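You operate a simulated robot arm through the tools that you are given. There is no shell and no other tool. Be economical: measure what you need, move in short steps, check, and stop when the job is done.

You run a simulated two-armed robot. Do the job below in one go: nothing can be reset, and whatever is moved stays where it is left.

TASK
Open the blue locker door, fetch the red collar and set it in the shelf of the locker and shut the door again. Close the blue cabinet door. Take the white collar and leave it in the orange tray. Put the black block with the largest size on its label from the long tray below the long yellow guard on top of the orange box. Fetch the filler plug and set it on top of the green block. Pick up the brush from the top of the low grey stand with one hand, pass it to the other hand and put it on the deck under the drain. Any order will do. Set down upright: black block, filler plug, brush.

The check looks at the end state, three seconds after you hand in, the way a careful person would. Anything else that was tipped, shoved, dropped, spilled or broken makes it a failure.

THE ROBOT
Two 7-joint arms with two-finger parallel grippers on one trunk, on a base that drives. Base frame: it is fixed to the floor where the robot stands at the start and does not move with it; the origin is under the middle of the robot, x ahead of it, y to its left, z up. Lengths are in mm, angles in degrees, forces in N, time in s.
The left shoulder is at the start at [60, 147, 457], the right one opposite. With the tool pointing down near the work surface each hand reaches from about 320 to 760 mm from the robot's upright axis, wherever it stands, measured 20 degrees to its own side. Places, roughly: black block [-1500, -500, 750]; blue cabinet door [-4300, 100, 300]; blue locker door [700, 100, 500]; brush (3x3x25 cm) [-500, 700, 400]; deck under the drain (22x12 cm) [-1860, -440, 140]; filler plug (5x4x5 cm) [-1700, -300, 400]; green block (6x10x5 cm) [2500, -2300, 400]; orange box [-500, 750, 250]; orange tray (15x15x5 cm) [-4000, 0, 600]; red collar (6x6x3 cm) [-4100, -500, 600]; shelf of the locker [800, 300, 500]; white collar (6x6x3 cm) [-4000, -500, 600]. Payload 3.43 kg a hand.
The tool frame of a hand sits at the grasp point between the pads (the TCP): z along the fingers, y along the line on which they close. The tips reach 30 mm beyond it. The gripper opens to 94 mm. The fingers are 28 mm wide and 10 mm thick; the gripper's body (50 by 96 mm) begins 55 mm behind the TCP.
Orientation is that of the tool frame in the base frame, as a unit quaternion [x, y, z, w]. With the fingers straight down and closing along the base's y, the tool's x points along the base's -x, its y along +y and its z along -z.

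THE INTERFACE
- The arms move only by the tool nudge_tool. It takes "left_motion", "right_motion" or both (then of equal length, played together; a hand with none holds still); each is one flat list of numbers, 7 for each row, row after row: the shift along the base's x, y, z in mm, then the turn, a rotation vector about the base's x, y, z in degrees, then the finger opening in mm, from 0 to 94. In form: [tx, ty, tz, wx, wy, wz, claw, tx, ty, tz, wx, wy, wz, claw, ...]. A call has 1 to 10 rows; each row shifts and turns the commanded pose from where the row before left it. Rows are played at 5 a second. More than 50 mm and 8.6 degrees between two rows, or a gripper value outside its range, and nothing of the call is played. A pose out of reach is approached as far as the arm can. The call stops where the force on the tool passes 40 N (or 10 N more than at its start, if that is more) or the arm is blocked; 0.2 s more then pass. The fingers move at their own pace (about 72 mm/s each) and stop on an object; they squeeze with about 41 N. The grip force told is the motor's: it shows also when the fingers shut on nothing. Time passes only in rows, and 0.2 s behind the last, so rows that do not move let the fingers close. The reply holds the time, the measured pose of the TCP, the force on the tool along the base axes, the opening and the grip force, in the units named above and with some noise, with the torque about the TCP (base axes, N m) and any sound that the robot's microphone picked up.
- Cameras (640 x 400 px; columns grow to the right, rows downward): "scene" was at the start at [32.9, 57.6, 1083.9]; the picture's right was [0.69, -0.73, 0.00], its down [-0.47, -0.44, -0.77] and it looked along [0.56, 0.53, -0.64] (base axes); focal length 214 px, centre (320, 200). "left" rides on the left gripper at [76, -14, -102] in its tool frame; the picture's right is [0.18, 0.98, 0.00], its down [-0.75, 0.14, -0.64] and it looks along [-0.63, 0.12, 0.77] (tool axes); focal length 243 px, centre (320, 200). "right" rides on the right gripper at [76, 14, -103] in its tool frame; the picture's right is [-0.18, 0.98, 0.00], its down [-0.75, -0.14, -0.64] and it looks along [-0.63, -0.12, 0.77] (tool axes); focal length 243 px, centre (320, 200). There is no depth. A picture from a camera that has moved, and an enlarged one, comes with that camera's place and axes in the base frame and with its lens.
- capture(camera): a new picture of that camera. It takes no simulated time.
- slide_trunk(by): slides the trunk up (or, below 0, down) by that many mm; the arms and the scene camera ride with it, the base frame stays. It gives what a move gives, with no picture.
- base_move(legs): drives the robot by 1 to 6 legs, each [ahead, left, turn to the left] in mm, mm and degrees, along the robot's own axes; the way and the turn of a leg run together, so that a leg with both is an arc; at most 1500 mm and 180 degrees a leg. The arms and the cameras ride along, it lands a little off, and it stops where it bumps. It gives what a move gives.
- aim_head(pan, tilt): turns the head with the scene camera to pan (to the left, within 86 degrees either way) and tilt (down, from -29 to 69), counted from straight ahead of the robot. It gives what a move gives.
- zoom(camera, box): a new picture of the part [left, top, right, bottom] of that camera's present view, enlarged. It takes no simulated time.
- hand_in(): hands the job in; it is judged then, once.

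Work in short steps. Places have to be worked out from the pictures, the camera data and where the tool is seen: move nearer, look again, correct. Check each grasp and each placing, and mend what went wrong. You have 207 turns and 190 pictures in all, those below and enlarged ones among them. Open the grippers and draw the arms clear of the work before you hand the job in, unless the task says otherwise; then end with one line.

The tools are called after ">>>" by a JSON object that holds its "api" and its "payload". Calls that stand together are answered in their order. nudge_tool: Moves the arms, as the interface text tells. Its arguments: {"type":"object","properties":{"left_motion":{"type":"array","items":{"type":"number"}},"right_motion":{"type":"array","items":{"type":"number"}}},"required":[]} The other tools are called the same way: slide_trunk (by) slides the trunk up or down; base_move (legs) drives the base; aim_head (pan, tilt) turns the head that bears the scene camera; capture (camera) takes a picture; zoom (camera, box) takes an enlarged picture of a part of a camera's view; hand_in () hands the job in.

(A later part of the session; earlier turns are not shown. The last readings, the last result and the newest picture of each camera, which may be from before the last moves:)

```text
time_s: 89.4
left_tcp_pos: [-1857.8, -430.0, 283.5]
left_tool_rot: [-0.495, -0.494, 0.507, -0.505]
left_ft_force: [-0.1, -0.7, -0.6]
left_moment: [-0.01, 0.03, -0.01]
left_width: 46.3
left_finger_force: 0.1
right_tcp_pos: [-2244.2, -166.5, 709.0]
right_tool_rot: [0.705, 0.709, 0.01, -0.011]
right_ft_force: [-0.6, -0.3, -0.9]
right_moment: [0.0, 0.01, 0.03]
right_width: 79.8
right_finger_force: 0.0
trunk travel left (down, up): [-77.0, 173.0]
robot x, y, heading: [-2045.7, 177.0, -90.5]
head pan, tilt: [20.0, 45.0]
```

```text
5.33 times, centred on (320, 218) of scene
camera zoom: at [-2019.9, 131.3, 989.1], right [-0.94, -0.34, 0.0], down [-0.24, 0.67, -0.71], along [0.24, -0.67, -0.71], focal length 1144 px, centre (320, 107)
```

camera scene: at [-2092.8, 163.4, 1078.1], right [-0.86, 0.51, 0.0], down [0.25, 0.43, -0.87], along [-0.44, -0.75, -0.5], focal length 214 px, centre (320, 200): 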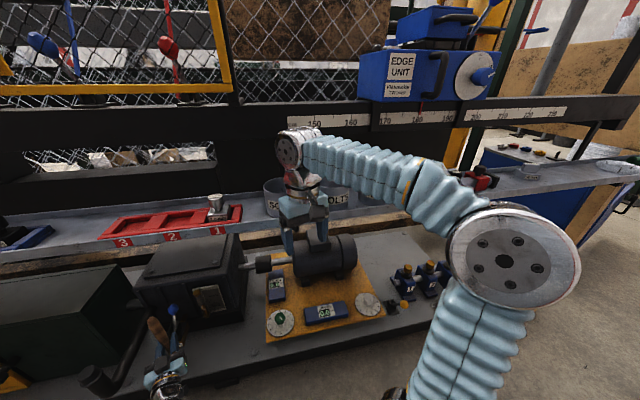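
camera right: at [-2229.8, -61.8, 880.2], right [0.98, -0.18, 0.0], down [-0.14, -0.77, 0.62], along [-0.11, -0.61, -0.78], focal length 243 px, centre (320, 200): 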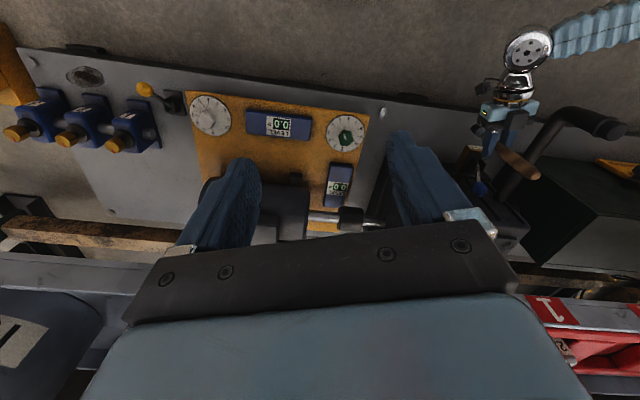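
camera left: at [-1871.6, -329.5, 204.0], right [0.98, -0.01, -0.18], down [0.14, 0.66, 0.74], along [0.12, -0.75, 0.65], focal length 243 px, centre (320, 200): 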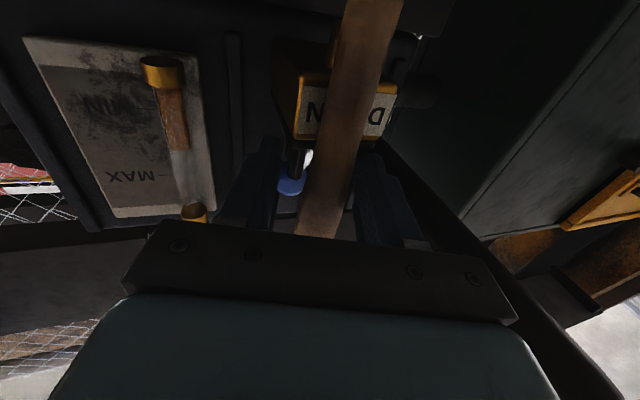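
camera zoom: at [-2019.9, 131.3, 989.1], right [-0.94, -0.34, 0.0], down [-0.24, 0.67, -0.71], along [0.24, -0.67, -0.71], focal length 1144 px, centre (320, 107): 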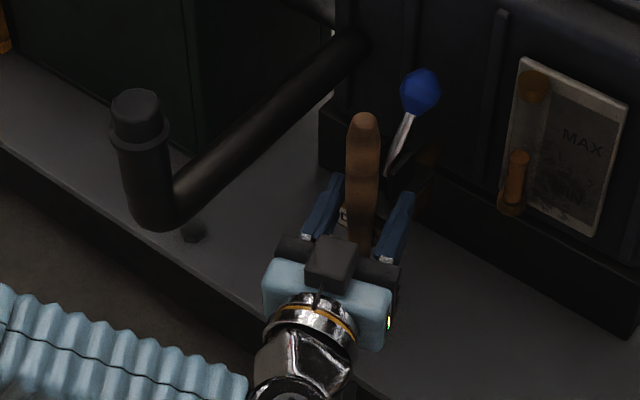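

The brush settled ~20 mm onto the deck and stands freely. I open a bit more, raise 3 mm, and back the base straight away.

>>> {"api": "nudge_tool", "payload": {"left_motion": [0, 0, 0, 0, 0, 0, 56, 0, 0, 0, 0, 0, 0, 60]}}

>>> {"api": "base_move", "payload": {"legs": [[-120, 0, 0]]}}

>>> {"api": "zoom", "payload": {"camera": "scene", "box": [240, 150, 400, 250]}}

>>> {"api": "capture", "payload": {"camera": "left"}}

```text
time_s: 90.0
left_tcp_pos: [-1858.6, -429.1, 283.5]
left_tool_rot: [-0.495, -0.493, 0.507, -0.505]
left_ft_force: [-0.5, 0.7, -0.1]
left_moment: [0.0, -0.01, -0.02]
left_width: 60.2
left_finger_force: 0.1
right_tcp_pos: [-2244.2, -167.2, 710.0]
right_tool_rot: [0.704, 0.71, 0.011, -0.01]
right_ft_force: [-0.4, -0.2, -0.2]
right_moment: [0.0, 0.0, 0.03]
right_width: 80.0
right_finger_force: 0.0
trunk travel left (down, up): [-77.0, 173.0]
robot x, y, heading: [-2047.1, 180.7, -90.5]
head pan, tilt: [20.0, 45.0]
```

```text
time_s: 91.2
left_tcp_pos: [-1856.9, -307.4, 283.8]
left_tool_rot: [-0.494, -0.494, 0.507, -0.506]
left_ft_force: [0.6, 0.2, 0.3]
left_moment: [0.02, 0.0, -0.03]
left_width: 59.7
left_finger_force: 0.1
right_tcp_pos: [-2243.4, -47.3, 709.5]
right_tool_rot: [0.704, 0.71, 0.011, -0.01]
right_ft_force: [0.7, 0.0, 0.0]
right_moment: [0.01, 0.02, -0.01]
right_width: 79.8
right_finger_force: 0.0
trunk travel left (down, up): [-77.0, 173.0]
robot x, y, heading: [-2050.4, 301.3, -90.3]
head pan, tilt: [20.0, 45.0]
```

```text
4.00 times, centred on (320, 200) of scene
camera zoom: at [-2019.1, 252.1, 989.2], right [-0.94, -0.34, 0.0], down [-0.24, 0.67, -0.71], along [0.24, -0.67, -0.71], focal length 858 px, centre (320, 200)
```

zoom: 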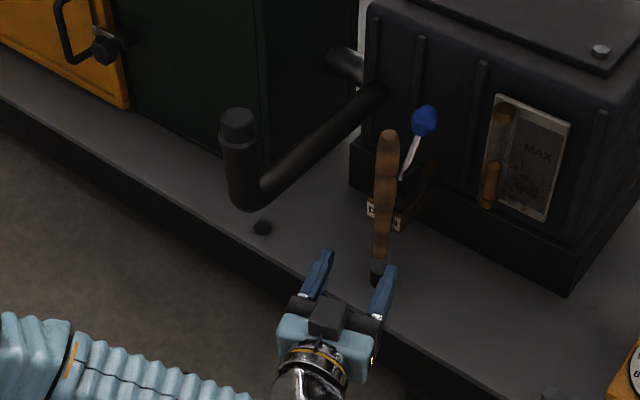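

```text
124 pictures are left
camera left: at [-1870.3, -208.7, 204.1], right [0.98, -0.01, -0.18], down [0.14, 0.66, 0.74], along [0.12, -0.75, 0.65], focal length 243 px, centre (320, 200)
```

left: 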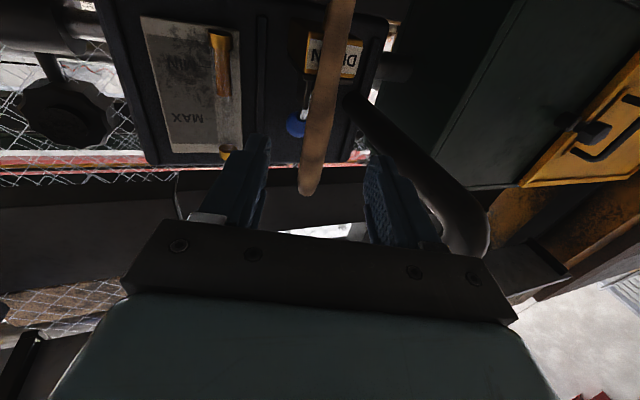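

The brush stands upright on the deck. The black "crank" is actually a filler pipe with a cap on its upright end — the filler plug, near (-1725,-317,390). I back off, raise the trunk, and turn the left tool back to pointing down.

>>> {"api": "base_move", "payload": {"legs": [[-80, 0, 0]]}}

>>> {"api": "slide_trunk", "payload": {"by": 77}}

>>> {"api": "nudge_tool", "payload": {"left_motion": [0, 0, 25, 8.5, 0, 0, 80, 0, 0, 25, 8.5, 0, 0, 80, 0, 0, 25, 8.5, 0, 0, 80, 0, 0, 25, 8.5, 0, 0, 80, 0, 0, 25, 8.5, 0, 0, 80, 0, 0, 25, 8.5, 0, 0, 80, 0, 0, 25, 8.5, 0, 0, 80, 0, 0, 25, 8.5, 0, 0, 80, 0, 0, 25, 8.5, 0, 0, 80, 0, 0, 25, 8.5, 0, 0, 80]}}

>>> {"api": "nudge_tool", "payload": {"left_motion": [0, 0, 25, 5, 0, 0, 80, 0, 0, 25, 0, 0, 0, 80]}}

>>> {"api": "aim_head", "payload": {"pan": 20, "tilt": 40}}

>>> {"api": "capture", "payload": {"camera": "scene"}}

```text
time_s: 92.3
left_tcp_pos: [-1856.2, -227.3, 283.9]
left_tool_rot: [0.493, 0.494, -0.507, 0.507]
left_ft_force: [-0.2, -0.4, -0.7]
left_moment: [0.03, -0.04, 0.01]
left_width: 60.3
left_finger_force: 0.1
right_tcp_pos: [-2242.3, 34.8, 708.3]
right_tool_rot: [0.705, 0.71, 0.01, -0.01]
right_ft_force: [-0.3, 0.6, -0.4]
right_moment: [0.0, 0.0, 0.0]
right_width: 79.8
right_finger_force: 0.0
trunk travel left (down, up): [-77.0, 173.0]
robot x, y, heading: [-2050.8, 379.3, -90.4]
head pan, tilt: [20.0, 45.0]
```

```text
time_s: 93.4
left_tcp_pos: [-1855.8, -227.0, 360.5]
left_tool_rot: [-0.495, -0.493, 0.507, -0.504]
left_ft_force: [0.2, -0.2, -0.9]
left_moment: [0.01, 0.01, -0.03]
left_width: 59.9
left_finger_force: 0.1
right_tcp_pos: [-2241.0, 34.4, 785.5]
right_tool_rot: [0.704, 0.71, 0.012, -0.01]
right_ft_force: [0.1, -0.4, 0.4]
right_moment: [-0.01, -0.01, -0.01]
right_width: 80.0
right_finger_force: 0.1
trunk travel left (down, up): [-154.0, 96.0]
robot x, y, heading: [-2045.8, 387.5, -90.4]
head pan, tilt: [20.0, 45.0]
```

```text
time_s: 95.6
left_tcp_pos: [-1778.8, -164.0, 581.4]
left_tool_rot: [0.706, 0.706, -0.039, 0.039]
left_ft_force: [-0.2, -0.4, -0.5]
left_moment: [0.01, -0.02, 0.0]
left_width: 79.7
left_finger_force: 0.1
left hand out of reach, approached as far as the arm can: row 7, 8, 9, 10
right_tcp_pos: [-2242.5, 35.6, 785.8]
right_tool_rot: [0.704, 0.71, 0.011, -0.01]
right_ft_force: [0.3, -0.2, 0.2]
right_moment: [0.0, -0.01, 0.0]
right_width: 80.0
right_finger_force: 0.1
trunk travel left (down, up): [-154.0, 96.0]
robot x, y, heading: [-2051.7, 377.7, -90.4]
head pan, tilt: [20.0, 45.0]
```

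```text
time_s: 96.2
left_tcp_pos: [-1762.9, -143.8, 624.2]
left_tool_rot: [0.707, 0.707, -0.009, 0.008]
left_ft_force: [-0.5, 0.2, 0.2]
left_moment: [0.02, 0.0, 0.02]
left_width: 80.0
left_finger_force: 0.1
left hand out of reach, approached as far as the arm can: row 1
right_tcp_pos: [-2241.8, 34.6, 786.4]
right_tool_rot: [0.705, 0.71, 0.011, -0.009]
right_ft_force: [-0.8, -0.1, -0.9]
right_moment: [0.04, 0.02, 0.0]
right_width: 80.1
right_finger_force: 0.0
trunk travel left (down, up): [-154.0, 96.0]
robot x, y, heading: [-2047.0, 379.6, -90.4]
head pan, tilt: [20.0, 45.0]
```

```text
time_s: 96.9
left_tcp_pos: [-1762.6, -143.8, 625.4]
left_tool_rot: [0.707, 0.707, -0.01, 0.009]
left_ft_force: [-0.5, 0.0, -0.2]
left_moment: [0.0, -0.03, -0.03]
left_width: 80.2
left_finger_force: 0.0
right_tcp_pos: [-2242.5, 35.5, 785.4]
right_tool_rot: [0.705, 0.709, 0.011, -0.01]
right_ft_force: [0.1, 1.3, -0.7]
right_moment: [-0.01, -0.04, -0.04]
right_width: 80.0
right_finger_force: 0.1
trunk travel left (down, up): [-154.0, 96.0]
robot x, y, heading: [-2047.4, 379.8, -90.9]
head pan, tilt: [20.0, 40.0]
```

```text
123 pictures are left
camera scene: at [-2017.3, 329.5, 1073.4], right [-0.94, -0.34, 0.0], down [-0.22, 0.61, -0.77], along [0.26, -0.72, -0.64], focal length 214 px, centre (320, 200)
```

scene: 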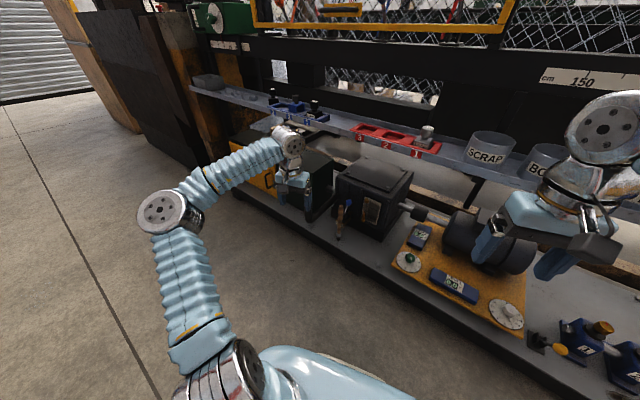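

Next: turn to face the machine squarely (heading ≈-113°) and sidestep left to the filler pipe and tray.

>>> {"api": "base_move", "payload": {"legs": [[0, 0, -22], [0, 650, 0]]}}

>>> {"api": "nudge_tool", "payload": {"left_motion": [0, 30, 30, 0, 0, 0, 80, 0, 30, 30, 0, 0, 0, 80, 10, 30, 30, 0, 0, 0, 80, 20, 30, 30, 0, 0, 0, 80, 30, 20, 30, 0, 0, 0, 80, 30, 0, 30, 0, 0, 0, 80, 30, 0, 30, 0, 0, 0, 80]}}

>>> {"api": "aim_head", "payload": {"pan": 0, "tilt": 40}}

>>> {"api": "capture", "payload": {"camera": "scene"}}

```text
time_s: 101.7
left_tcp_pos: [-1383.9, -461.4, 626.1]
left_tool_rot: [0.831, 0.557, -0.012, 0.007]
left_ft_force: [0.4, 0.2, 0.0]
left_moment: [-0.01, 0.01, -0.01]
left_width: 80.2
left_finger_force: 0.0
right_tcp_pos: [-1758.8, -114.9, 786.7]
right_tool_rot: [0.829, 0.559, 0.013, -0.008]
right_ft_force: [-1.0, 0.1, -0.2]
right_moment: [-0.02, -0.02, -0.02]
right_width: 80.1
right_finger_force: 0.0
trunk travel left (down, up): [-154.0, 96.0]
robot x, y, heading: [-1444.8, 133.1, -112.7]
head pan, tilt: [20.0, 40.0]
```

```text
time_s: 103.3
left_tcp_pos: [-1264.3, -322.2, 834.4]
left_tool_rot: [0.831, 0.556, -0.011, 0.006]
left_ft_force: [0.1, -0.8, -1.0]
left_moment: [0.0, -0.01, -0.02]
left_width: 80.1
left_finger_force: 0.0
right_tcp_pos: [-1760.1, -113.5, 785.7]
right_tool_rot: [0.829, 0.559, 0.013, -0.007]
right_ft_force: [0.3, -0.2, 0.4]
right_moment: [0.03, 0.0, 0.0]
right_width: 80.2
right_finger_force: 0.1
trunk travel left (down, up): [-154.0, 96.0]
robot x, y, heading: [-1447.3, 131.9, -113.1]
head pan, tilt: [20.0, 40.0]
```

```text
time_s: 104.1
left_tcp_pos: [-1265.7, -322.0, 834.0]
left_tool_rot: [0.831, 0.557, -0.011, 0.006]
left_ft_force: [0.0, 0.2, -0.3]
left_moment: [0.03, -0.04, 0.03]
left_width: 80.0
left_finger_force: 0.1
right_tcp_pos: [-1760.0, -113.6, 786.6]
right_tool_rot: [0.829, 0.559, 0.012, -0.007]
right_ft_force: [0.1, -0.3, 0.4]
right_moment: [0.0, 0.02, 0.02]
right_width: 79.9
right_finger_force: 0.0
trunk travel left (down, up): [-154.0, 96.0]
robot x, y, heading: [-1445.4, 131.1, -113.0]
head pan, tilt: [0.0, 40.0]
```

```text
122 pictures are left
camera scene: at [-1467.2, 79.4, 1073.4], right [-0.92, 0.39, 0.0], down [0.25, 0.59, -0.77], along [-0.3, -0.71, -0.64], focal length 214 px, centre (320, 200)
```

scene: 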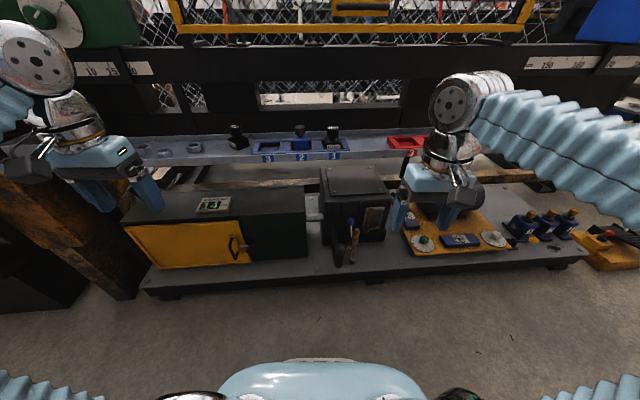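

Squared up nicely. I zoom on the tray labels and on the filler pipe.

>>> {"api": "zoom", "payload": {"camera": "scene", "box": [210, 110, 370, 180]}}

>>> {"api": "zoom", "payload": {"camera": "scene", "box": [290, 190, 410, 280]}}

>>> {"api": "zoom", "payload": {"camera": "scene", "box": [220, 118, 260, 158]}}

```text
4.00 times, centred on (290, 145) of scene
camera zoom: at [-1467.2, 79.4, 1073.4], right [-0.92, 0.39, 0.0], down [0.25, 0.59, -0.77], along [-0.3, -0.71, -0.64], focal length 858 px, centre (440, 420)
```

zoom: 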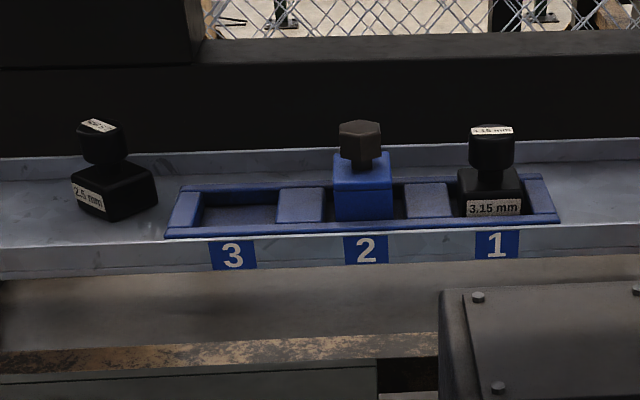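

```text
4.44 times, centred on (350, 235) of scene
camera zoom: at [-1467.2, 79.4, 1073.4], right [-0.92, 0.39, 0.0], down [0.25, 0.59, -0.77], along [-0.3, -0.71, -0.64], focal length 953 px, centre (187, 44)
```

zoom: 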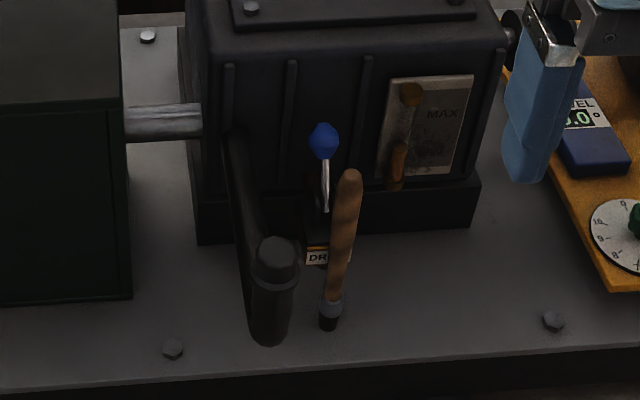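

```text
10.00 times, centred on (240, 138) of scene
camera zoom: at [-1467.2, 79.4, 1073.4], right [-0.92, 0.39, 0.0], down [0.25, 0.59, -0.77], along [-0.3, -0.71, -0.64], focal length 2145 px, centre (1120, 820)
```

zoom: 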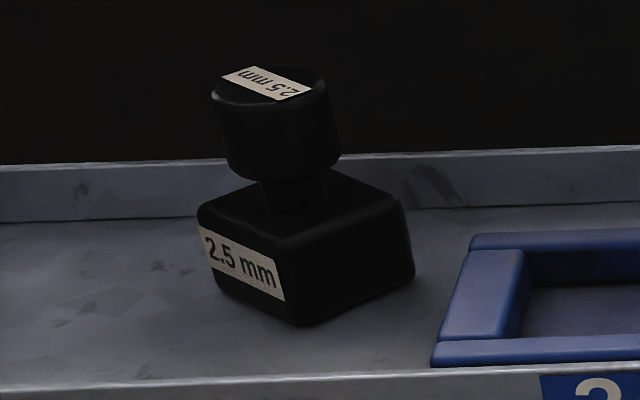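

Slot 1: 3.15 mm; loose one: 2.5 mm. I check the rest of the long tray to the right for other black blocks.

>>> {"api": "aim_head", "payload": {"pan": -55, "tilt": 20}}

>>> {"api": "capture", "payload": {"camera": "scene"}}

>>> {"api": "aim_head", "payload": {"pan": 35, "tilt": 25}}

>>> {"api": "capture", "payload": {"camera": "scene"}}

```text
time_s: 105.3
left_tcp_pos: [-1265.5, -321.5, 834.2]
left_tool_rot: [0.83, 0.557, -0.012, 0.006]
left_ft_force: [-0.1, 0.3, -0.2]
left_moment: [-0.02, 0.01, 0.01]
left_width: 80.0
left_finger_force: 0.1
right_tcp_pos: [-1759.1, -113.5, 786.0]
right_tool_rot: [0.829, 0.559, 0.013, -0.008]
right_ft_force: [-0.5, 0.1, 0.3]
right_moment: [-0.01, -0.01, 0.04]
right_width: 80.0
right_finger_force: 0.1
trunk travel left (down, up): [-154.0, 96.0]
robot x, y, heading: [-1449.0, 132.7, -112.7]
head pan, tilt: [-55.0, 20.0]
```

```text
118 pictures are left
camera scene: at [-1525.4, 138.0, 1104.8], right [-0.21, 0.98, 0.0], down [0.33, 0.07, -0.94], along [-0.92, -0.2, -0.34], focal length 214 px, centre (320, 200)
```

scene: 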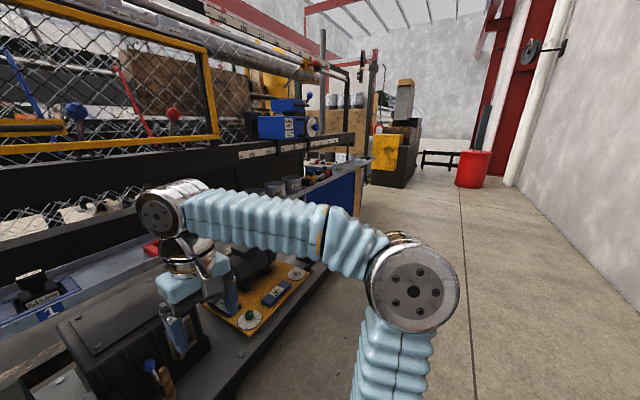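

```text
time_s: 107.0
left_tcp_pos: [-1265.2, -322.0, 835.5]
left_tool_rot: [0.83, 0.557, -0.011, 0.006]
left_ft_force: [0.3, -0.5, 0.4]
left_moment: [-0.02, -0.02, -0.01]
left_width: 80.0
left_finger_force: 0.2
right_tcp_pos: [-1759.5, -113.3, 786.7]
right_tool_rot: [0.829, 0.559, 0.013, -0.008]
right_ft_force: [0.6, 0.3, -0.1]
right_moment: [-0.01, -0.01, -0.02]
right_width: 80.0
right_finger_force: 0.0
trunk travel left (down, up): [-154.0, 96.0]
robot x, y, heading: [-1448.7, 131.6, -112.7]
head pan, tilt: [35.0, 25.0]
```

```text
117 pictures are left
camera scene: at [-1414.9, 67.8, 1096.8], right [-0.98, -0.21, 0.0], down [-0.09, 0.41, -0.91], along [0.19, -0.89, -0.42], focal length 214 px, centre (320, 200)
```

scene: 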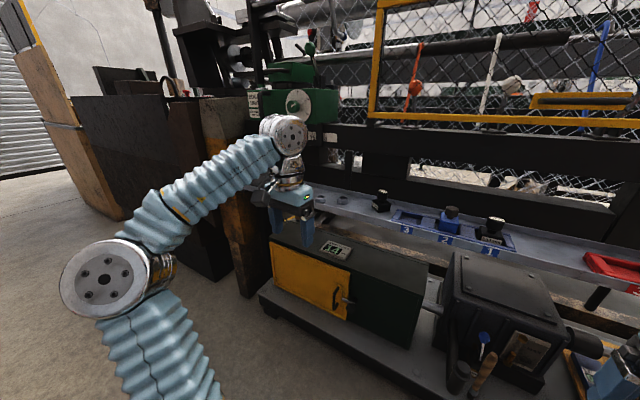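

I zoom to the far end of the tray for other black blocks.

>>> {"api": "aim_head", "payload": {"pan": -55, "tilt": 20}}

>>> {"api": "zoom", "payload": {"camera": "scene", "box": [230, 130, 390, 230]}}

>>> {"api": "zoom", "payload": {"camera": "scene", "box": [290, 150, 350, 190]}}

```text
time_s: 108.6
left_tcp_pos: [-1265.0, -320.9, 835.1]
left_tool_rot: [0.83, 0.557, -0.012, 0.007]
left_ft_force: [-0.3, -0.7, -0.5]
left_moment: [-0.02, 0.0, -0.02]
left_width: 80.1
left_finger_force: 0.0
right_tcp_pos: [-1758.9, -113.6, 783.9]
right_tool_rot: [0.829, 0.559, 0.013, -0.007]
right_ft_force: [-0.6, 0.1, 1.1]
right_moment: [-0.03, 0.03, -0.01]
right_width: 79.8
right_finger_force: 0.1
trunk travel left (down, up): [-154.0, 96.0]
robot x, y, heading: [-1446.9, 131.8, -112.4]
head pan, tilt: [-55.0, 20.0]
```

```text
4.00 times, centred on (310, 180) of scene
camera zoom: at [-1525.4, 138.0, 1104.9], right [-0.21, 0.98, 0.0], down [0.33, 0.07, -0.94], along [-0.92, -0.2, -0.34], focal length 858 px, centre (360, 280)
```

zoom: 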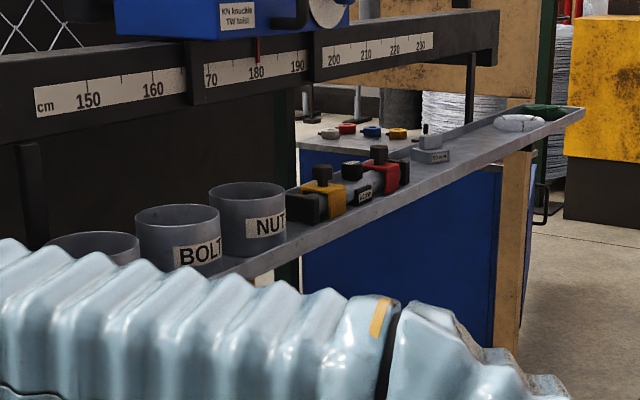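

```text
10.00 times, centred on (320, 170) of scene
camera zoom: at [-1525.4, 138.0, 1104.9], right [-0.21, 0.98, 0.0], down [0.33, 0.07, -0.94], along [-0.92, -0.2, -0.34], focal length 2145 px, centre (320, 500)
```

zoom: 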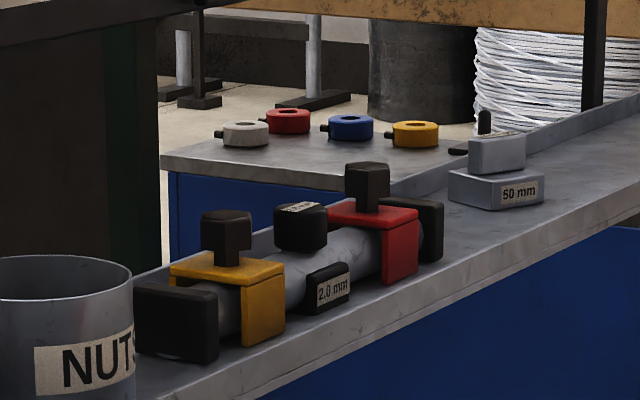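

Black labels seen: 2.0, 2.5, 3.15 mm — the 3.15 mm in slot 1 is the one; the coloured collars sit on a blue cabinet at the far end. I move nearer, raise the trunk, and look with the left camera for the block.

>>> {"api": "base_move", "payload": {"legs": [[0, -100, 0], [110, 0, 0]]}}

>>> {"api": "slide_trunk", "payload": {"by": 90}}

>>> {"api": "aim_head", "payload": {"pan": 0, "tilt": 40}}

>>> {"api": "capture", "payload": {"camera": "scene"}}

>>> {"api": "zoom", "payload": {"camera": "scene", "box": [230, 100, 390, 200]}}

```text
time_s: 110.6
left_tcp_pos: [-1399.9, -385.2, 833.8]
left_tool_rot: [0.83, 0.557, -0.012, 0.007]
left_ft_force: [0.9, 0.1, 0.1]
left_moment: [-0.02, 0.01, 0.0]
left_width: 79.9
left_finger_force: 0.0
right_tcp_pos: [-1893.6, -176.2, 786.3]
right_tool_rot: [0.829, 0.559, 0.013, -0.008]
right_ft_force: [0.6, -0.2, 0.0]
right_moment: [0.02, 0.04, 0.01]
right_width: 80.3
right_finger_force: 0.0
trunk travel left (down, up): [-154.0, 96.0]
robot x, y, heading: [-1582.1, 68.7, -112.9]
head pan, tilt: [-55.0, 20.0]
```

```text
time_s: 111.8
left_tcp_pos: [-1399.0, -384.2, 924.0]
left_tool_rot: [0.83, 0.557, -0.011, 0.006]
left_ft_force: [0.6, 0.4, 0.4]
left_moment: [-0.03, 0.01, 0.0]
left_width: 79.9
left_finger_force: 0.0
right_tcp_pos: [-1894.0, -177.3, 875.2]
right_tool_rot: [0.829, 0.559, 0.013, -0.007]
right_ft_force: [0.2, 0.2, -0.1]
right_moment: [0.01, 0.02, -0.04]
right_width: 80.0
right_finger_force: 0.0
trunk travel left (down, up): [-244.0, 6.0]
robot x, y, heading: [-1585.8, 66.8, -112.6]
head pan, tilt: [-55.0, 20.0]
```

```text
time_s: 113.1
left_tcp_pos: [-1400.2, -385.4, 925.1]
left_tool_rot: [0.83, 0.557, -0.011, 0.006]
left_ft_force: [0.1, 0.1, 0.2]
left_moment: [-0.01, -0.02, -0.03]
left_width: 80.0
left_finger_force: 0.0
right_tcp_pos: [-1893.9, -175.8, 876.3]
right_tool_rot: [0.828, 0.56, 0.013, -0.007]
right_ft_force: [-0.1, 0.6, 1.1]
right_moment: [0.0, -0.01, 0.01]
right_width: 79.8
right_finger_force: 0.1
trunk travel left (down, up): [-244.0, 6.0]
robot x, y, heading: [-1581.4, 70.7, -112.7]
head pan, tilt: [0.0, 40.0]
```

```text
114 pictures are left
camera scene: at [-1602.1, 16.5, 1163.5], right [-0.92, 0.39, 0.0], down [0.25, 0.59, -0.77], along [-0.3, -0.71, -0.64], focal length 214 px, centre (320, 200)
```

scene: 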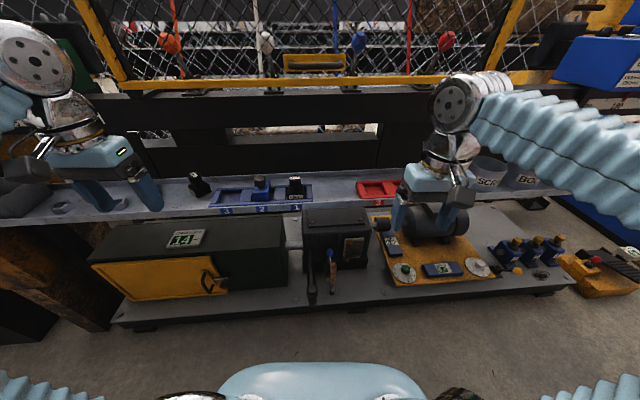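

```text
4.00 times, centred on (310, 150) of scene
camera zoom: at [-1602.1, 16.5, 1163.5], right [-0.92, 0.39, 0.0], down [0.25, 0.59, -0.77], along [-0.3, -0.71, -0.64], focal length 858 px, centre (360, 400)
```

zoom: 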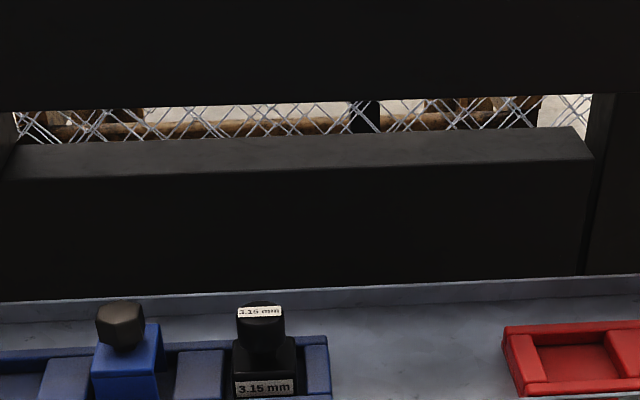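

Knob top of the 3.15 block triangulates to (-1725,-440,851). I bring the left hand near it at z≈925 and look.

>>> {"api": "nudge_tool", "payload": {"left_motion": [-35, 10, 0, 0, 0, 0, 80, -35, 10, 0, 0, 0, 0, 80, -35, 5, 0, 0, 0, 0, 80, -35, 0, 0, 0, 0, 0, 80, -35, 0, 0, 0, 0, 0, 80, -35, 0, 0, 0, 0, 0, 80, -35, 0, 0, 0, 0, 0, 80, -30, -10, 0, 0, 0, 0, 80, -25, -15, 0, 0, 0, 0, 80, -20, -25, 0, 0, 0, 0, 80]}}

>>> {"api": "capture", "payload": {"camera": "left"}}

>>> {"api": "capture", "payload": {"camera": "scene"}}

```text
time_s: 115.3
left_tcp_pos: [-1720.0, -410.4, 924.2]
left_tool_rot: [0.83, 0.558, -0.011, 0.007]
left_ft_force: [-0.2, 0.5, 0.4]
left_moment: [-0.01, 0.01, -0.01]
left_width: 80.1
left_finger_force: 0.0
right_tcp_pos: [-1893.7, -175.8, 876.2]
right_tool_rot: [0.829, 0.559, 0.013, -0.008]
right_ft_force: [0.1, 0.3, 0.6]
right_moment: [-0.01, 0.04, 0.02]
right_width: 80.2
right_finger_force: 0.0
trunk travel left (down, up): [-244.0, 6.0]
robot x, y, heading: [-1579.8, 69.3, -112.9]
head pan, tilt: [0.0, 40.0]
```

```text
112 pictures are left
camera left: at [-1702.7, -332.5, 1024.0], right [0.98, -0.2, -0.01], down [-0.15, -0.74, 0.66], along [-0.14, -0.65, -0.75], focal length 243 px, centre (320, 200)
```

left: 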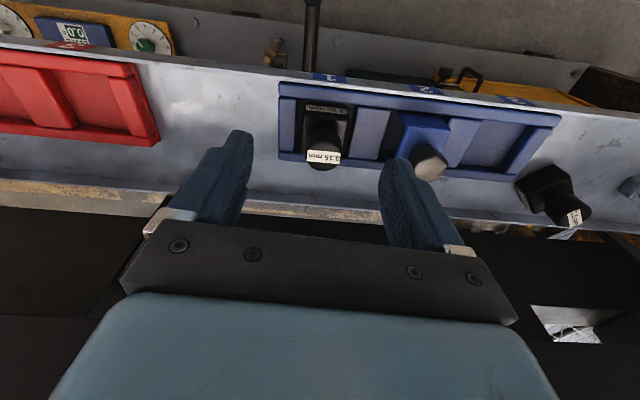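

```text
111 pictures are left
camera scene: at [-1601.9, 16.7, 1163.4], right [-0.92, 0.39, 0.0], down [0.25, 0.59, -0.77], along [-0.3, -0.71, -0.64], focal length 214 px, centre (320, 200)
```

scene: 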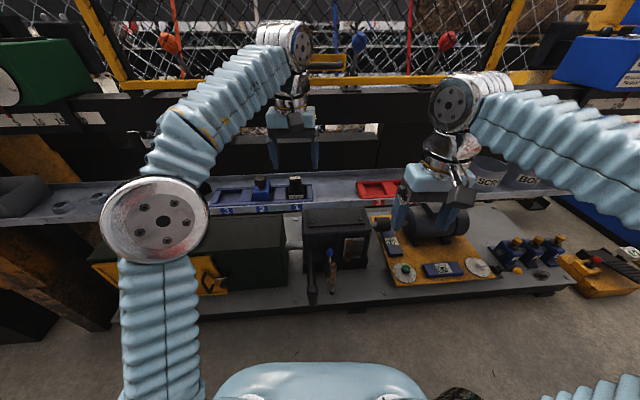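

Knob at (-1724,-438), slot-2 knob 93 mm away; I narrow the opening to 60, align and descend to z≈858 first.

>>> {"api": "nudge_tool", "payload": {"left_motion": [-2, -14, 0, 0, 0, 0, 60, -2, -13, 0, 0, 0, 0, 60, 0, 0, -25, 0, 0, 0, 60, 0, 0, -25, 0, 0, 0, 60]}}

>>> {"api": "capture", "payload": {"camera": "left"}}

```text
time_s: 116.3
left_tcp_pos: [-1715.2, -435.1, 884.5]
left_tool_rot: [0.828, 0.561, -0.024, 0.008]
left_ft_force: [0.6, 0.1, 0.1]
left_moment: [0.04, 0.03, -0.01]
left_width: 59.9
left_finger_force: 0.0
right_tcp_pos: [-1889.3, -172.6, 880.5]
right_tool_rot: [0.829, 0.56, 0.008, -0.006]
right_ft_force: [-1.1, -0.1, 0.2]
right_moment: [0.0, 0.01, 0.02]
right_width: 80.1
right_finger_force: 0.1
trunk travel left (down, up): [-244.0, 6.0]
robot x, y, heading: [-1582.9, 65.7, -112.8]
head pan, tilt: [0.0, 40.0]
```

```text
110 pictures are left
camera left: at [-1696.5, -355.4, 982.3], right [0.98, -0.19, -0.02], down [-0.13, -0.73, 0.68], along [-0.15, -0.66, -0.74], focal length 243 px, centre (320, 200)
```

left: 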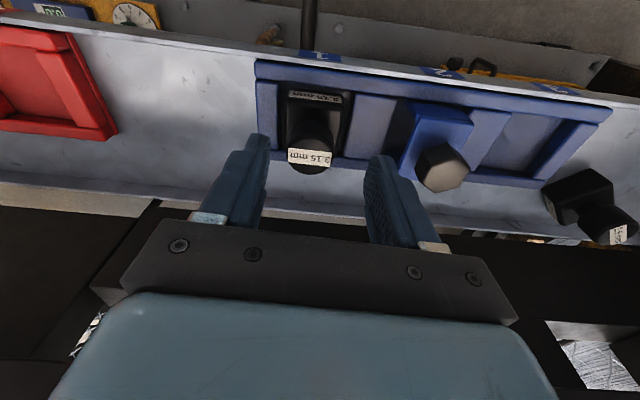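

Both hands shifted slightly, suggesting that the left arm is pressing on something. I check the scene.

>>> {"api": "aim_head", "payload": {"pan": 0, "tilt": 25}}

>>> {"api": "capture", "payload": {"camera": "scene"}}

>>> {"api": "zoom", "payload": {"camera": "scene", "box": [220, 80, 400, 240]}}

```text
time_s: 117.0
left_tcp_pos: [-1715.7, -434.1, 882.8]
left_tool_rot: [0.829, 0.559, -0.021, 0.007]
left_ft_force: [0.0, -0.1, -0.5]
left_moment: [0.02, -0.01, 0.01]
left_width: 60.0
left_finger_force: 0.1
right_tcp_pos: [-1887.9, -172.9, 880.2]
right_tool_rot: [0.829, 0.56, 0.007, -0.008]
right_ft_force: [-0.3, -0.3, -0.5]
right_moment: [0.01, 0.02, 0.0]
right_width: 79.9
right_finger_force: 0.1
trunk travel left (down, up): [-244.0, 6.0]
robot x, y, heading: [-1582.3, 65.1, -112.7]
head pan, tilt: [0.0, 25.0]
```

```text
109 pictures are left
camera scene: at [-1596.4, 15.2, 1187.1], right [-0.92, 0.39, 0.01], down [0.16, 0.39, -0.91], along [-0.35, -0.84, -0.42], focal length 214 px, centre (320, 200)
```

scene: 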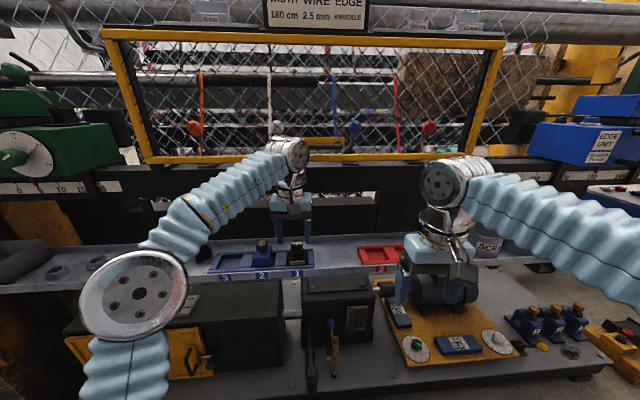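

```text
2.50 times, centred on (310, 160) of scene
camera zoom: at [-1596.4, 15.2, 1187.1], right [-0.92, 0.39, 0.01], down [0.16, 0.39, -0.91], along [-0.35, -0.84, -0.42], focal length 536 px, centre (345, 300)
```

zoom: 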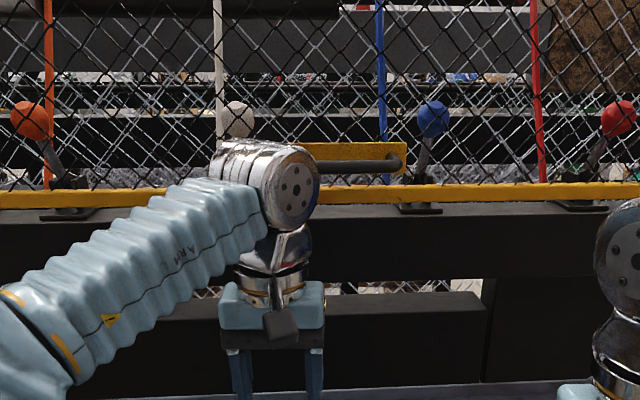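

The left wrist is against the guard's handle/beam. I back the hand off and tilt the fingers 40° forward so that the wrist stays on the robot's side.

>>> {"api": "nudge_tool", "payload": {"left_motion": [16, 37, 5, 0, 0, 0, 60, 16, 37, 0, 0, 0, 0, 60, 16, 37, 0, 0, 0, 0, 60, 0, 0, 0, -7.4, 3.1, 0, 60, 0, 0, 0, -7.4, 3.1, 0, 60, 0, 0, 0, -7.4, 3.1, 0, 60, 0, 0, 0, -7.4, 3.1, 0, 60, 0, 0, 0, -7.4, 3.1, 0, 60]}}

>>> {"api": "capture", "payload": {"camera": "left"}}

>>> {"api": "zoom", "payload": {"camera": "scene", "box": [180, 80, 400, 290]}}

```text
time_s: 118.8
left_tcp_pos: [-1675.0, -325.6, 879.0]
left_tool_rot: [0.777, 0.52, -0.297, 0.195]
left_ft_force: [0.5, -0.9, 0.1]
left_moment: [-0.01, 0.0, 0.03]
left_width: 60.0
left_finger_force: 0.1
right_tcp_pos: [-1894.4, -176.6, 876.5]
right_tool_rot: [0.83, 0.558, 0.013, -0.008]
right_ft_force: [-0.2, 0.1, -0.3]
right_moment: [-0.01, 0.0, -0.01]
right_width: 80.3
right_finger_force: 0.2
trunk travel left (down, up): [-244.0, 6.0]
robot x, y, heading: [-1578.4, 66.9, -112.7]
head pan, tilt: [0.0, 25.0]
```

```text
107 pictures are left
camera left: at [-1640.6, -205.7, 905.0], right [0.96, -0.25, -0.13], down [0.08, -0.18, 0.98], along [-0.27, -0.95, -0.15], focal length 243 px, centre (320, 200)
```

left: 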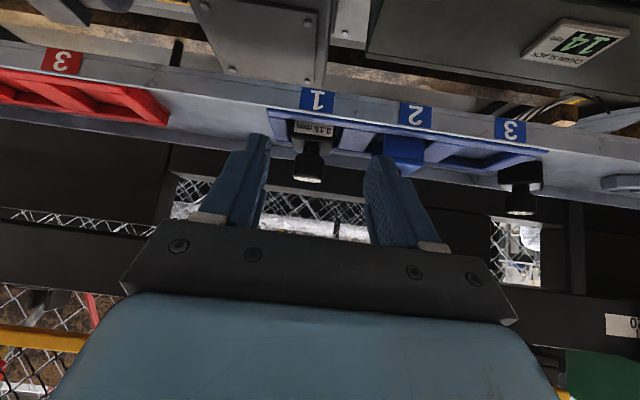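

```text
1.90 times, centred on (290, 185) of scene
camera zoom: at [-1604.9, 9.9, 1186.8], right [-0.92, 0.39, 0.0], down [0.16, 0.39, -0.91], along [-0.35, -0.84, -0.42], focal length 408 px, centre (377, 229)
```

zoom: 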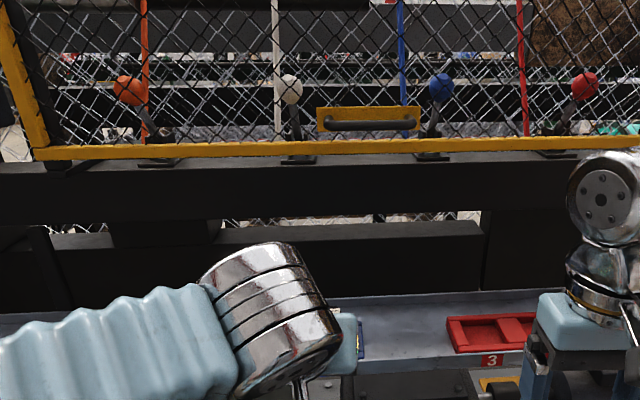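

The view is clear; knob at about (-1725,-442,836). Approach in a straight line and close.

>>> {"api": "nudge_tool", "payload": {"left_motion": [-12, -28, -16, 0, 0, 0, 60, -12, -29, -16, 0, 0, 0, 60, -13, -29, -10, 0, 0, 0, 60]}}

>>> {"api": "capture", "payload": {"camera": "left"}}

```text
time_s: 119.6
left_tcp_pos: [-1713.2, -411.6, 836.7]
left_tool_rot: [0.777, 0.521, -0.296, 0.195]
left_ft_force: [-0.1, 0.1, 0.8]
left_moment: [0.02, 0.0, -0.01]
left_width: 59.8
left_finger_force: 0.1
right_tcp_pos: [-1894.3, -176.4, 876.3]
right_tool_rot: [0.829, 0.559, 0.014, -0.008]
right_ft_force: [0.0, -0.3, 0.0]
right_moment: [-0.01, 0.01, -0.02]
right_width: 80.0
right_finger_force: 0.0
trunk travel left (down, up): [-244.0, 6.0]
robot x, y, heading: [-1580.0, 72.4, -112.6]
head pan, tilt: [0.0, 25.0]
```

```text
105 pictures are left
camera left: at [-1678.2, -291.6, 862.6], right [0.96, -0.25, -0.13], down [0.08, -0.18, 0.98], along [-0.27, -0.95, -0.15], focal length 243 px, centre (320, 200)
```

left: 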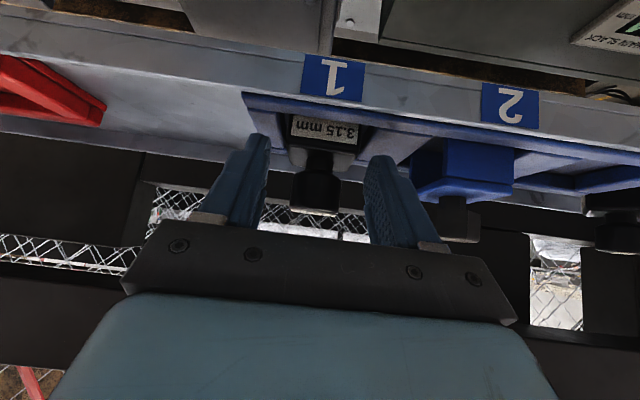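

Aligned; advance the last 31 mm and close.

>>> {"api": "nudge_tool", "payload": {"left_motion": [-6, -15, -2, 0, 0, 0, 60, -5, -15, -1, 0, 0, 0, 60, 0, 0, 0, 0, 0, 0, 0, 0, 0, 0, 0, 0, 0, 0, 0, 0, 0, 0, 0, 0, 0]}}

>>> {"api": "capture", "payload": {"camera": "left"}}

```text
time_s: 120.8
left_tcp_pos: [-1724.3, -441.2, 833.9]
left_tool_rot: [0.777, 0.52, -0.296, 0.194]
left_ft_force: [-0.9, 0.7, -0.3]
left_moment: [0.01, 0.02, 0.0]
left_width: 43.8
left_finger_force: 41.1
right_tcp_pos: [-1895.5, -176.6, 875.1]
right_tool_rot: [0.829, 0.559, 0.013, -0.008]
right_ft_force: [-0.7, 0.6, 0.1]
right_moment: [0.01, 0.0, 0.02]
right_width: 80.0
right_finger_force: 0.1
trunk travel left (down, up): [-244.0, 6.0]
robot x, y, heading: [-1580.9, 68.3, -112.8]
head pan, tilt: [0.0, 25.0]
```

```text
104 pictures are left
camera left: at [-1689.0, -321.3, 859.8], right [0.96, -0.25, -0.13], down [0.08, -0.18, 0.98], along [-0.27, -0.95, -0.16], focal length 243 px, centre (320, 200)
```

left: 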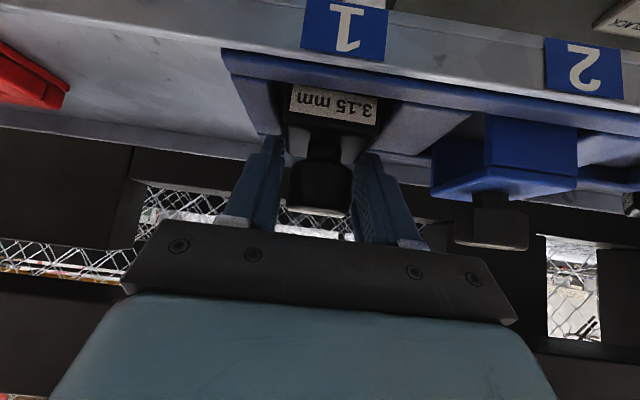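

Gripped at 43.8 mm. Lift 45 mm, then draw back.

>>> {"api": "nudge_tool", "payload": {"left_motion": [0, 0, 12, 0, 0, 0, 0, 0, 0, 15, 0, 0, 0, 0, 0, 0, 20, 0, 0, 0, 0, 6, 14, 10, 0, 0, 0, 0, 15, 35, 0, 0, 0, 0, 0, 15, 35, 0, 0, 0, 0, 0, 15, 35, 0, 0, 0, 0, 0]}}

>>> {"api": "capture", "payload": {"camera": "left"}}

```text
time_s: 122.4
left_tcp_pos: [-1672.6, -323.2, 891.3]
left_tool_rot: [0.776, 0.521, -0.296, 0.195]
left_ft_force: [-0.1, -0.1, -4.8]
left_moment: [-0.02, 0.01, -0.03]
left_width: 43.9
left_finger_force: 41.3
right_tcp_pos: [-1894.4, -177.0, 875.7]
right_tool_rot: [0.829, 0.559, 0.012, -0.008]
right_ft_force: [-0.6, -0.2, -0.5]
right_moment: [0.02, -0.01, -0.01]
right_width: 80.0
right_finger_force: 0.0
trunk travel left (down, up): [-244.0, 6.0]
robot x, y, heading: [-1582.3, 67.4, -112.8]
head pan, tilt: [0.0, 25.0]
```

```text
103 pictures are left
camera left: at [-1637.7, -203.5, 916.8], right [0.96, -0.25, -0.13], down [0.08, -0.18, 0.98], along [-0.27, -0.95, -0.16], focal length 243 px, centre (320, 200)
```

left: 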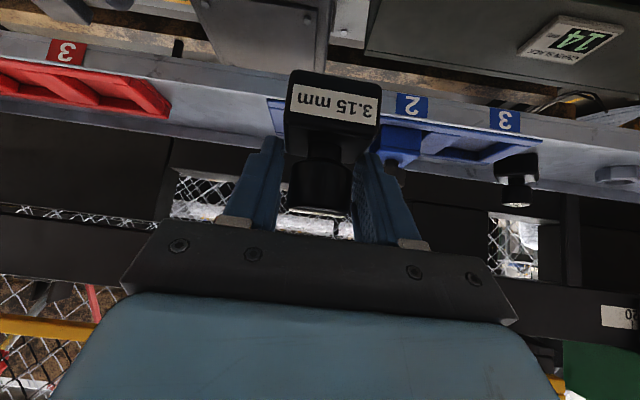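

The 3.15 block is held upright. Next the plug with the right hand: shift the left hand aside to its left, sidestep the base left 150, and tilt the right tool ~24° forward.

>>> {"api": "nudge_tool", "payload": {"left_motion": [35, -5, 0, 0, 0, 0, 0, 35, -5, 0, 0, 0, 0, 0, 35, -5, 0, 0, 0, 0, 0, 35, -5, 0, 0, 0, 0, 0], "right_motion": [0, 0, 0, -7.4, 3.1, 0, 80, 0, 0, 0, -7.4, 3.1, 0, 80, 0, 0, 0, -7.4, 3.1, 0, 80, 0, 0, 0, 0, 0, 0, 80]}}

>>> {"api": "base_move", "payload": {"legs": [[0, 150, 0]]}}

>>> {"api": "slide_trunk", "payload": {"by": -130}}

>>> {"api": "capture", "payload": {"camera": "right"}}

>>> {"api": "aim_head", "payload": {"pan": -15, "tilt": 40}}

>>> {"api": "capture", "payload": {"camera": "scene"}}

```text
time_s: 123.4
left_tcp_pos: [-1531.0, -341.7, 892.2]
left_tool_rot: [0.777, 0.52, -0.297, 0.195]
left_ft_force: [-0.1, -0.2, -4.9]
left_moment: [-0.04, -0.01, 0.02]
left_width: 43.8
left_finger_force: 41.6
right_tcp_pos: [-1892.9, -176.5, 876.3]
right_tool_rot: [0.813, 0.548, -0.163, 0.108]
right_ft_force: [-0.6, -0.2, -0.1]
right_moment: [0.0, 0.0, 0.05]
right_width: 80.1
right_finger_force: 0.1
trunk travel left (down, up): [-244.0, 6.0]
robot x, y, heading: [-1581.4, 68.0, -113.0]
head pan, tilt: [0.0, 25.0]
```

```text
time_s: 124.8
left_tcp_pos: [-1392.8, -401.4, 891.9]
left_tool_rot: [0.776, 0.521, -0.297, 0.195]
left_ft_force: [-0.3, -0.4, -3.8]
left_moment: [-0.02, 0.01, 0.0]
left_width: 43.7
left_finger_force: 40.7
right_tcp_pos: [-1755.8, -234.0, 875.5]
right_tool_rot: [0.813, 0.549, -0.162, 0.108]
right_ft_force: [-0.7, 0.0, -0.4]
right_moment: [-0.04, 0.01, 0.0]
right_width: 80.0
right_finger_force: 0.0
trunk travel left (down, up): [-244.0, 6.0]
robot x, y, heading: [-1445.4, 11.6, -112.7]
head pan, tilt: [0.0, 25.0]
```

```text
time_s: 126.4
left_tcp_pos: [-1392.5, -401.3, 762.1]
left_tool_rot: [0.776, 0.521, -0.297, 0.196]
left_ft_force: [0.3, 0.4, -5.5]
left_moment: [-0.01, -0.02, 0.01]
left_width: 43.7
left_finger_force: 40.7
right_tcp_pos: [-1754.7, -235.5, 744.9]
right_tool_rot: [0.813, 0.55, -0.161, 0.107]
right_ft_force: [0.3, 0.2, 0.4]
right_moment: [-0.01, 0.03, 0.0]
right_width: 80.2
right_finger_force: 0.1
trunk travel left (down, up): [-114.0, 136.0]
robot x, y, heading: [-1443.8, 9.6, -112.7]
head pan, tilt: [0.0, 25.0]
```

```text
102 pictures are left
camera right: at [-1699.7, -139.3, 811.8], right [0.85, -0.53, 0.07], down [-0.3, -0.37, 0.88], along [-0.44, -0.77, -0.47], focal length 243 px, centre (320, 200)
```

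right: 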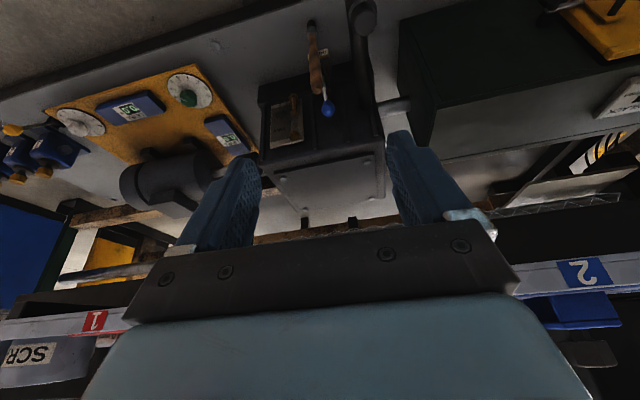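

```text
time_s: 127.2
left_tcp_pos: [-1393.1, -400.4, 763.2]
left_tool_rot: [0.776, 0.521, -0.297, 0.195]
left_ft_force: [-0.1, 0.8, -4.5]
left_moment: [-0.02, 0.0, -0.02]
left_width: 43.7
left_finger_force: 41.1
right_tcp_pos: [-1755.4, -234.9, 744.6]
right_tool_rot: [0.813, 0.548, -0.163, 0.107]
right_ft_force: [-0.6, -0.4, 0.4]
right_moment: [0.01, 0.0, 0.02]
right_width: 80.0
right_finger_force: 0.1
trunk travel left (down, up): [-114.0, 136.0]
robot x, y, heading: [-1439.2, 11.2, -112.8]
head pan, tilt: [-15.0, 40.0]
```

```text
101 pictures are left
camera scene: at [-1482.0, -30.8, 1033.5], right [-0.79, 0.61, 0.0], down [0.39, 0.51, -0.77], along [-0.47, -0.61, -0.64], focal length 214 px, centre (320, 200)
```

scene: 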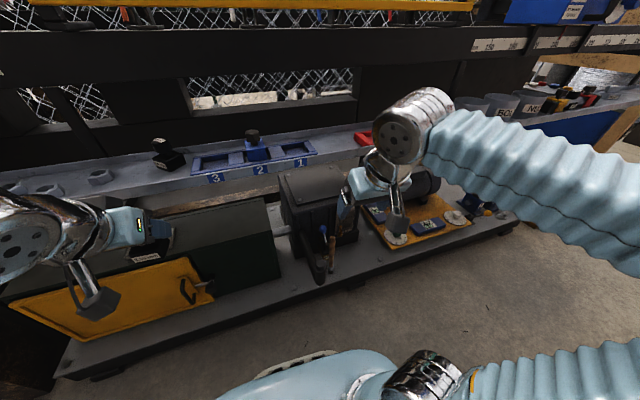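

I zoom in on the pipe cap to triangulate.

>>> {"api": "zoom", "payload": {"camera": "scene", "box": [270, 215, 370, 290]}}

>>> {"api": "zoom", "payload": {"camera": "right", "box": [290, 0, 430, 100]}}

```text
5.33 times, centred on (320, 252) of scene
camera zoom: at [-1482.0, -30.8, 1033.5], right [-0.79, 0.61, 0.0], down [0.39, 0.51, -0.77], along [-0.47, -0.61, -0.64], focal length 1144 px, centre (320, -80)
```

zoom: 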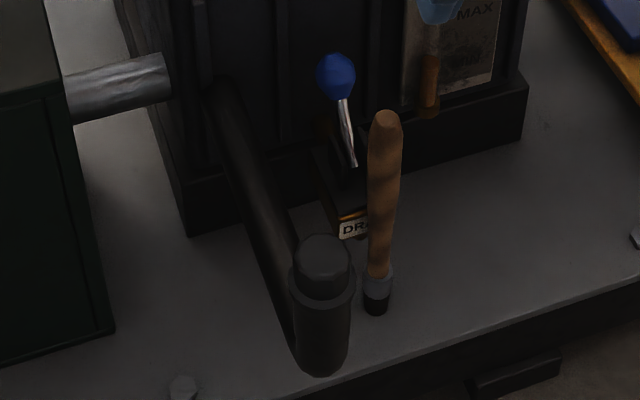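

```text
4.00 times, centred on (360, 50) of right
camera zoom: at [-1699.7, -139.3, 811.7], right [0.85, -0.53, 0.07], down [-0.3, -0.37, 0.88], along [-0.44, -0.77, -0.47], focal length 970 px, centre (160, 800)
```

zoom: 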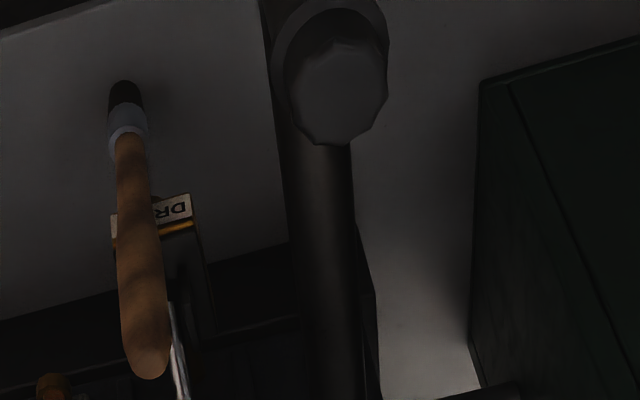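

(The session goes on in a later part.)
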